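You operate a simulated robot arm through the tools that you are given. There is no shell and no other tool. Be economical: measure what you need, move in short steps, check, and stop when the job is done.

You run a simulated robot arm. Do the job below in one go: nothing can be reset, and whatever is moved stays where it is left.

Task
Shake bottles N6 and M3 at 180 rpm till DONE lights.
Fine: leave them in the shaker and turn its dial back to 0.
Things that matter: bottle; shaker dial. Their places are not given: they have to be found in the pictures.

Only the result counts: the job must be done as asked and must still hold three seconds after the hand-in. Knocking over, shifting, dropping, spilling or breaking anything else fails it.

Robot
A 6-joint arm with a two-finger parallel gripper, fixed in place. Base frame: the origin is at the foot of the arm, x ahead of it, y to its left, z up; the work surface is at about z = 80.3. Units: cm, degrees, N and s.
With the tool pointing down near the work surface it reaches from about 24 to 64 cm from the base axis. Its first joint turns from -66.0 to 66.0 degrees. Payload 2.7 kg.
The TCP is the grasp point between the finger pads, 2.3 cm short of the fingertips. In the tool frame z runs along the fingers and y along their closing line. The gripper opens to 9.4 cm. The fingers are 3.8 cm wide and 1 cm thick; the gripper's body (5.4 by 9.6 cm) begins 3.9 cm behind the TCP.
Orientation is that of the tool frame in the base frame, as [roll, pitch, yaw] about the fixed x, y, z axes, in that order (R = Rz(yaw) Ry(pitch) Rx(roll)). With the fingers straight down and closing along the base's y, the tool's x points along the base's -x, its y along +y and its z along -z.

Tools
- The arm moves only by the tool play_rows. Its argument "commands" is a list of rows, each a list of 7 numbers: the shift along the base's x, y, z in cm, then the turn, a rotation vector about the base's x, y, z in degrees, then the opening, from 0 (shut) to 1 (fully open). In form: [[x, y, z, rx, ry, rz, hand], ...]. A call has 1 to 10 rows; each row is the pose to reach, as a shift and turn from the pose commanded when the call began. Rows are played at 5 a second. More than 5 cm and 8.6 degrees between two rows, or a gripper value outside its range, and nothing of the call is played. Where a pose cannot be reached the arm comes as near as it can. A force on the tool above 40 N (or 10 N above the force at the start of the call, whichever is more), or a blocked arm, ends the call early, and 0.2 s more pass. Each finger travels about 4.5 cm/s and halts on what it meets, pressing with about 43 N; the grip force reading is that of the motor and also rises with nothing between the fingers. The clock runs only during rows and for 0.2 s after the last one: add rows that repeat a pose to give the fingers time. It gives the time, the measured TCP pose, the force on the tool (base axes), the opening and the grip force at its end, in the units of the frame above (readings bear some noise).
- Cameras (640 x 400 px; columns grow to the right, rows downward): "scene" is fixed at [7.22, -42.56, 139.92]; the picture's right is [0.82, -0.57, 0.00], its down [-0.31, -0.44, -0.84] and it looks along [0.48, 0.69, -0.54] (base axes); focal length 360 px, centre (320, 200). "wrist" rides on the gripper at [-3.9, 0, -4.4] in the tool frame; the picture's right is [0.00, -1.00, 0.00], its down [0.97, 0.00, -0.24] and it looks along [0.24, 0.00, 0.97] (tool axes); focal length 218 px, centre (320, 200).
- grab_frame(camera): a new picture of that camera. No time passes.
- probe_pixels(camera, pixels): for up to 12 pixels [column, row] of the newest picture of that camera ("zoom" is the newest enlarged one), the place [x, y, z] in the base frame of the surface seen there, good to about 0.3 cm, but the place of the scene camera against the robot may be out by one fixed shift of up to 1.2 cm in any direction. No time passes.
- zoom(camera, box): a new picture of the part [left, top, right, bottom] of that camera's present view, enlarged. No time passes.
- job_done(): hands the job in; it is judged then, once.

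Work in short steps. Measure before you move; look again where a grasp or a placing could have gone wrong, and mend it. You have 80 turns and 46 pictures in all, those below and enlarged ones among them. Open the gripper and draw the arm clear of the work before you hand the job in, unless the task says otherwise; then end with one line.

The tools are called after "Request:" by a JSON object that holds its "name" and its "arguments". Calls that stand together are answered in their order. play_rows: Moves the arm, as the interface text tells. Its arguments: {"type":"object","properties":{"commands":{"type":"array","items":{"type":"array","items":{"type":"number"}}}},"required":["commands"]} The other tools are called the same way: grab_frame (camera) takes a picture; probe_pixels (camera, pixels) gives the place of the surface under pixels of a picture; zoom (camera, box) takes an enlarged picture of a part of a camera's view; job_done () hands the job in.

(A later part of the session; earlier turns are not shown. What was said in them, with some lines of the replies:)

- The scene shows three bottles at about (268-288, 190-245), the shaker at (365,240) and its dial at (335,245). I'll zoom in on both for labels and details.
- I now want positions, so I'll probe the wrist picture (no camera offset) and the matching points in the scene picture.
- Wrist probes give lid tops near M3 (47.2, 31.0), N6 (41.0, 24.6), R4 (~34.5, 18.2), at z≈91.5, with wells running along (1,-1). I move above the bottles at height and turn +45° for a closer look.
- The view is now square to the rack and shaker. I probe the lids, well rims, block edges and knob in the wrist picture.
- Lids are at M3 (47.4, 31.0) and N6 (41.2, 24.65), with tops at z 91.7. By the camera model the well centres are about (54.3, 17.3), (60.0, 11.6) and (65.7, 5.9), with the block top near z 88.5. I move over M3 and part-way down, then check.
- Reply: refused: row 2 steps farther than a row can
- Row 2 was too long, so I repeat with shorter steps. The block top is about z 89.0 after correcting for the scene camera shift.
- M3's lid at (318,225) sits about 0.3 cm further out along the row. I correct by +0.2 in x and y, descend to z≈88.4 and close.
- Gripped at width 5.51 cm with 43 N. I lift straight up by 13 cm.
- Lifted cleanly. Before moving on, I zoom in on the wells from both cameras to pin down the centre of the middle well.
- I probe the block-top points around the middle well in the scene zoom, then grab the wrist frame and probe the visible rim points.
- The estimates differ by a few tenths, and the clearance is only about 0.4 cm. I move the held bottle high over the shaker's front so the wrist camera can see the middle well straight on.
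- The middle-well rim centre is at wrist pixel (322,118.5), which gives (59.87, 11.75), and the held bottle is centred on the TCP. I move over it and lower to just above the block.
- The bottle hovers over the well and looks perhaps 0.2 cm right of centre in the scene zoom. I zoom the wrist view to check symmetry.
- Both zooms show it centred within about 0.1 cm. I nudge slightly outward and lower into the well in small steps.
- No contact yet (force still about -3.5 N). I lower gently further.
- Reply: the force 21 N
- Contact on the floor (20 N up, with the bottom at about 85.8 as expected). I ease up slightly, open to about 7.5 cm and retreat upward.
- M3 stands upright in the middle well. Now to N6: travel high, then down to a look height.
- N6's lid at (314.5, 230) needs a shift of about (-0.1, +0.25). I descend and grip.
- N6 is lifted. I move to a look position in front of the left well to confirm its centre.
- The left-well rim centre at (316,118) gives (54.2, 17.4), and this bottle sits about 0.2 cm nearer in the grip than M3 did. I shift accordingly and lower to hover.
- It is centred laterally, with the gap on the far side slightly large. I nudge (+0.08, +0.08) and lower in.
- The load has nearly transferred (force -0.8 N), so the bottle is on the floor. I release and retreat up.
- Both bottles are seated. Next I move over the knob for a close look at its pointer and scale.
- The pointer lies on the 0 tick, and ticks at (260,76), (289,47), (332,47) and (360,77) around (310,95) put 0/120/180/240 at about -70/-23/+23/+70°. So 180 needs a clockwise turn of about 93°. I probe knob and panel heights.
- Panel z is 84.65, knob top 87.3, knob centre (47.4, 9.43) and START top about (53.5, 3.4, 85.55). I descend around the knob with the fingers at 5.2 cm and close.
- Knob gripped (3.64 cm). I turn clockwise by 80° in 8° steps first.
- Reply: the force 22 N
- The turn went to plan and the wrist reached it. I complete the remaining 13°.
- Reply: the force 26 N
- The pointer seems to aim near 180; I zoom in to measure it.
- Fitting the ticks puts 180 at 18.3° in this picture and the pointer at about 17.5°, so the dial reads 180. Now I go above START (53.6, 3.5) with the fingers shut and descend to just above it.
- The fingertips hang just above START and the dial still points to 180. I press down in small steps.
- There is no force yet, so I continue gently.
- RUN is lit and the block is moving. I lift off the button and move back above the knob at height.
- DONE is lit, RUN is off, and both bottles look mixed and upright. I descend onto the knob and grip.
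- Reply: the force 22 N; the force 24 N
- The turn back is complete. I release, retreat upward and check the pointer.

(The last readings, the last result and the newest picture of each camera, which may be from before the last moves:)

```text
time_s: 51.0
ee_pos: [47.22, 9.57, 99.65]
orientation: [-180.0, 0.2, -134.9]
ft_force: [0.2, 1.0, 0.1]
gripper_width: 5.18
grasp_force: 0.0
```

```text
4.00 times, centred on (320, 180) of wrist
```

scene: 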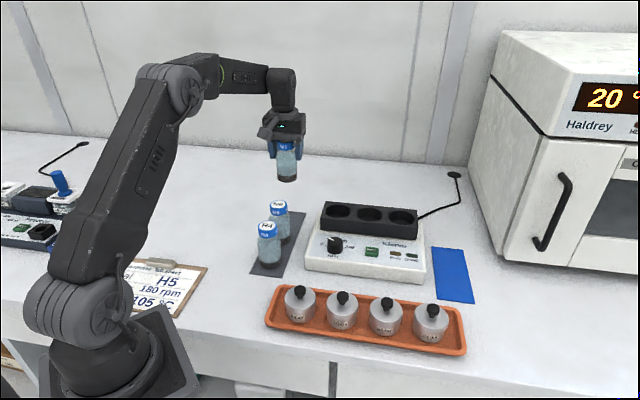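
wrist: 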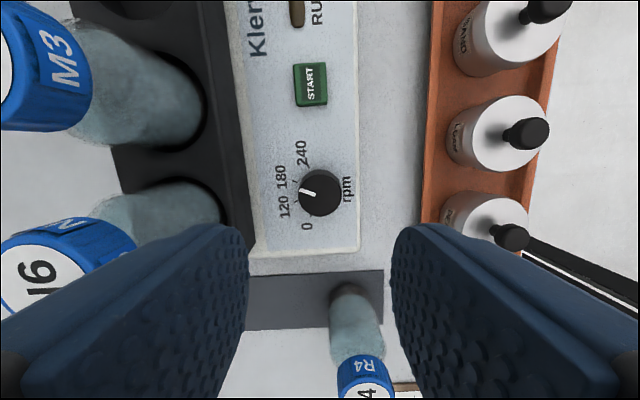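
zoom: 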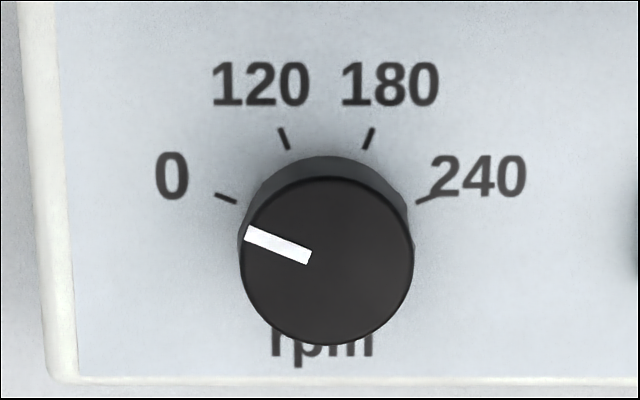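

The pointer is back on the 0 tick (about 20–22° in the picture against 21° for the tick). I draw the arm up and clear, then take a final look.

Request:
{"name": "play_rows", "arguments": {"commands": [[0, 0, 4, 0, 0, 0, 0.8], [0, 0, 8, 0, 0, 0, 1], [-2, -3, 12, 0, 0, 0, 1], [-4, -6, 14, 0, 0, 0, 1], [-5, -10, 14, 0, 0, 0, 1], [-6, -14, 14, 0, 0, 0, 1], [-6, -14, 14, 0, 0, 0, 1]]}}

Request:
{"name": "grab_frame", "arguments": {"camera": "scene"}}

Request:
{"name": "zoom", "arguments": {"camera": "scene", "box": [250, 150, 450, 275]}}

```text
refused: row 3 steps farther than a row can; nothing moved
```

```text
10 pictures are left
```

scene: 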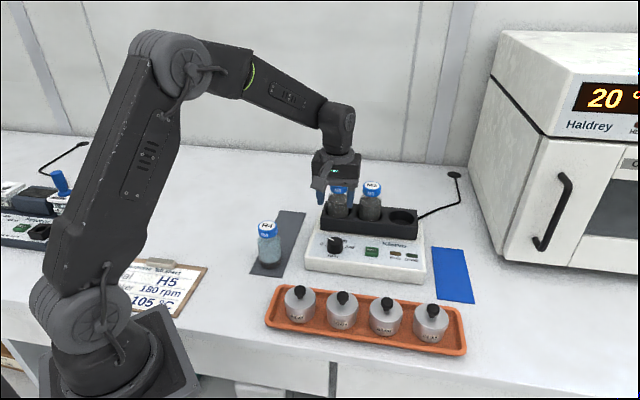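

```text
3.20 times, centred on (350, 212) of scene
```

zoom: 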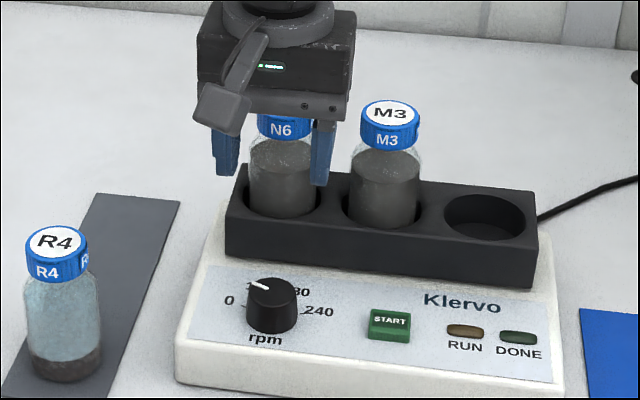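

One row was too long. Everything looks right (both bottles seated, dial at 0), so I withdraw with shorter steps.

Request:
{"name": "play_rows", "arguments": {"commands": [[0, 0, 4, 0, 0, 0, 0.8], [0, 0, 8, 0, 0, 0, 1], [0, 0, 12, 0, 0, 0, 1], [-1, -4, 12, 0, 0, 0, 1], [-2, -8, 12, 0, 0, 0, 1], [-3, -12, 12, 0, 0, 0, 1], [-3, -12, 12, 0, 0, 0, 1]]}}

Request:
{"name": "grab_frame", "arguments": {"camera": "scene"}}

```text
time_s: 52.6
ee_pos: [44.38, -2.4, 111.61]
orientation: [179.9, 0.2, -134.9]
ft_force: [0.3, -0.4, -0.6]
gripper_width: 9.38
grasp_force: 0.0
```

```text
8 pictures are left
```

scene: 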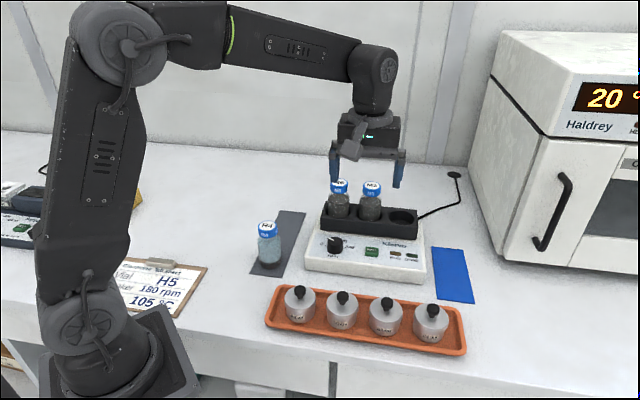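

The arm is clear with the gripper open, both bottles stand in the shaker, and nothing else has moved. I hand the job in.

Request:
{"name": "job_done", "arguments": {}}

```text
The job is handed in.
```

Bottles N6 and M3 were shaken at 180 rpm until DONE lit; they are still in the shaker, its dial is back at 0, and the arm is clear with the gripper open.
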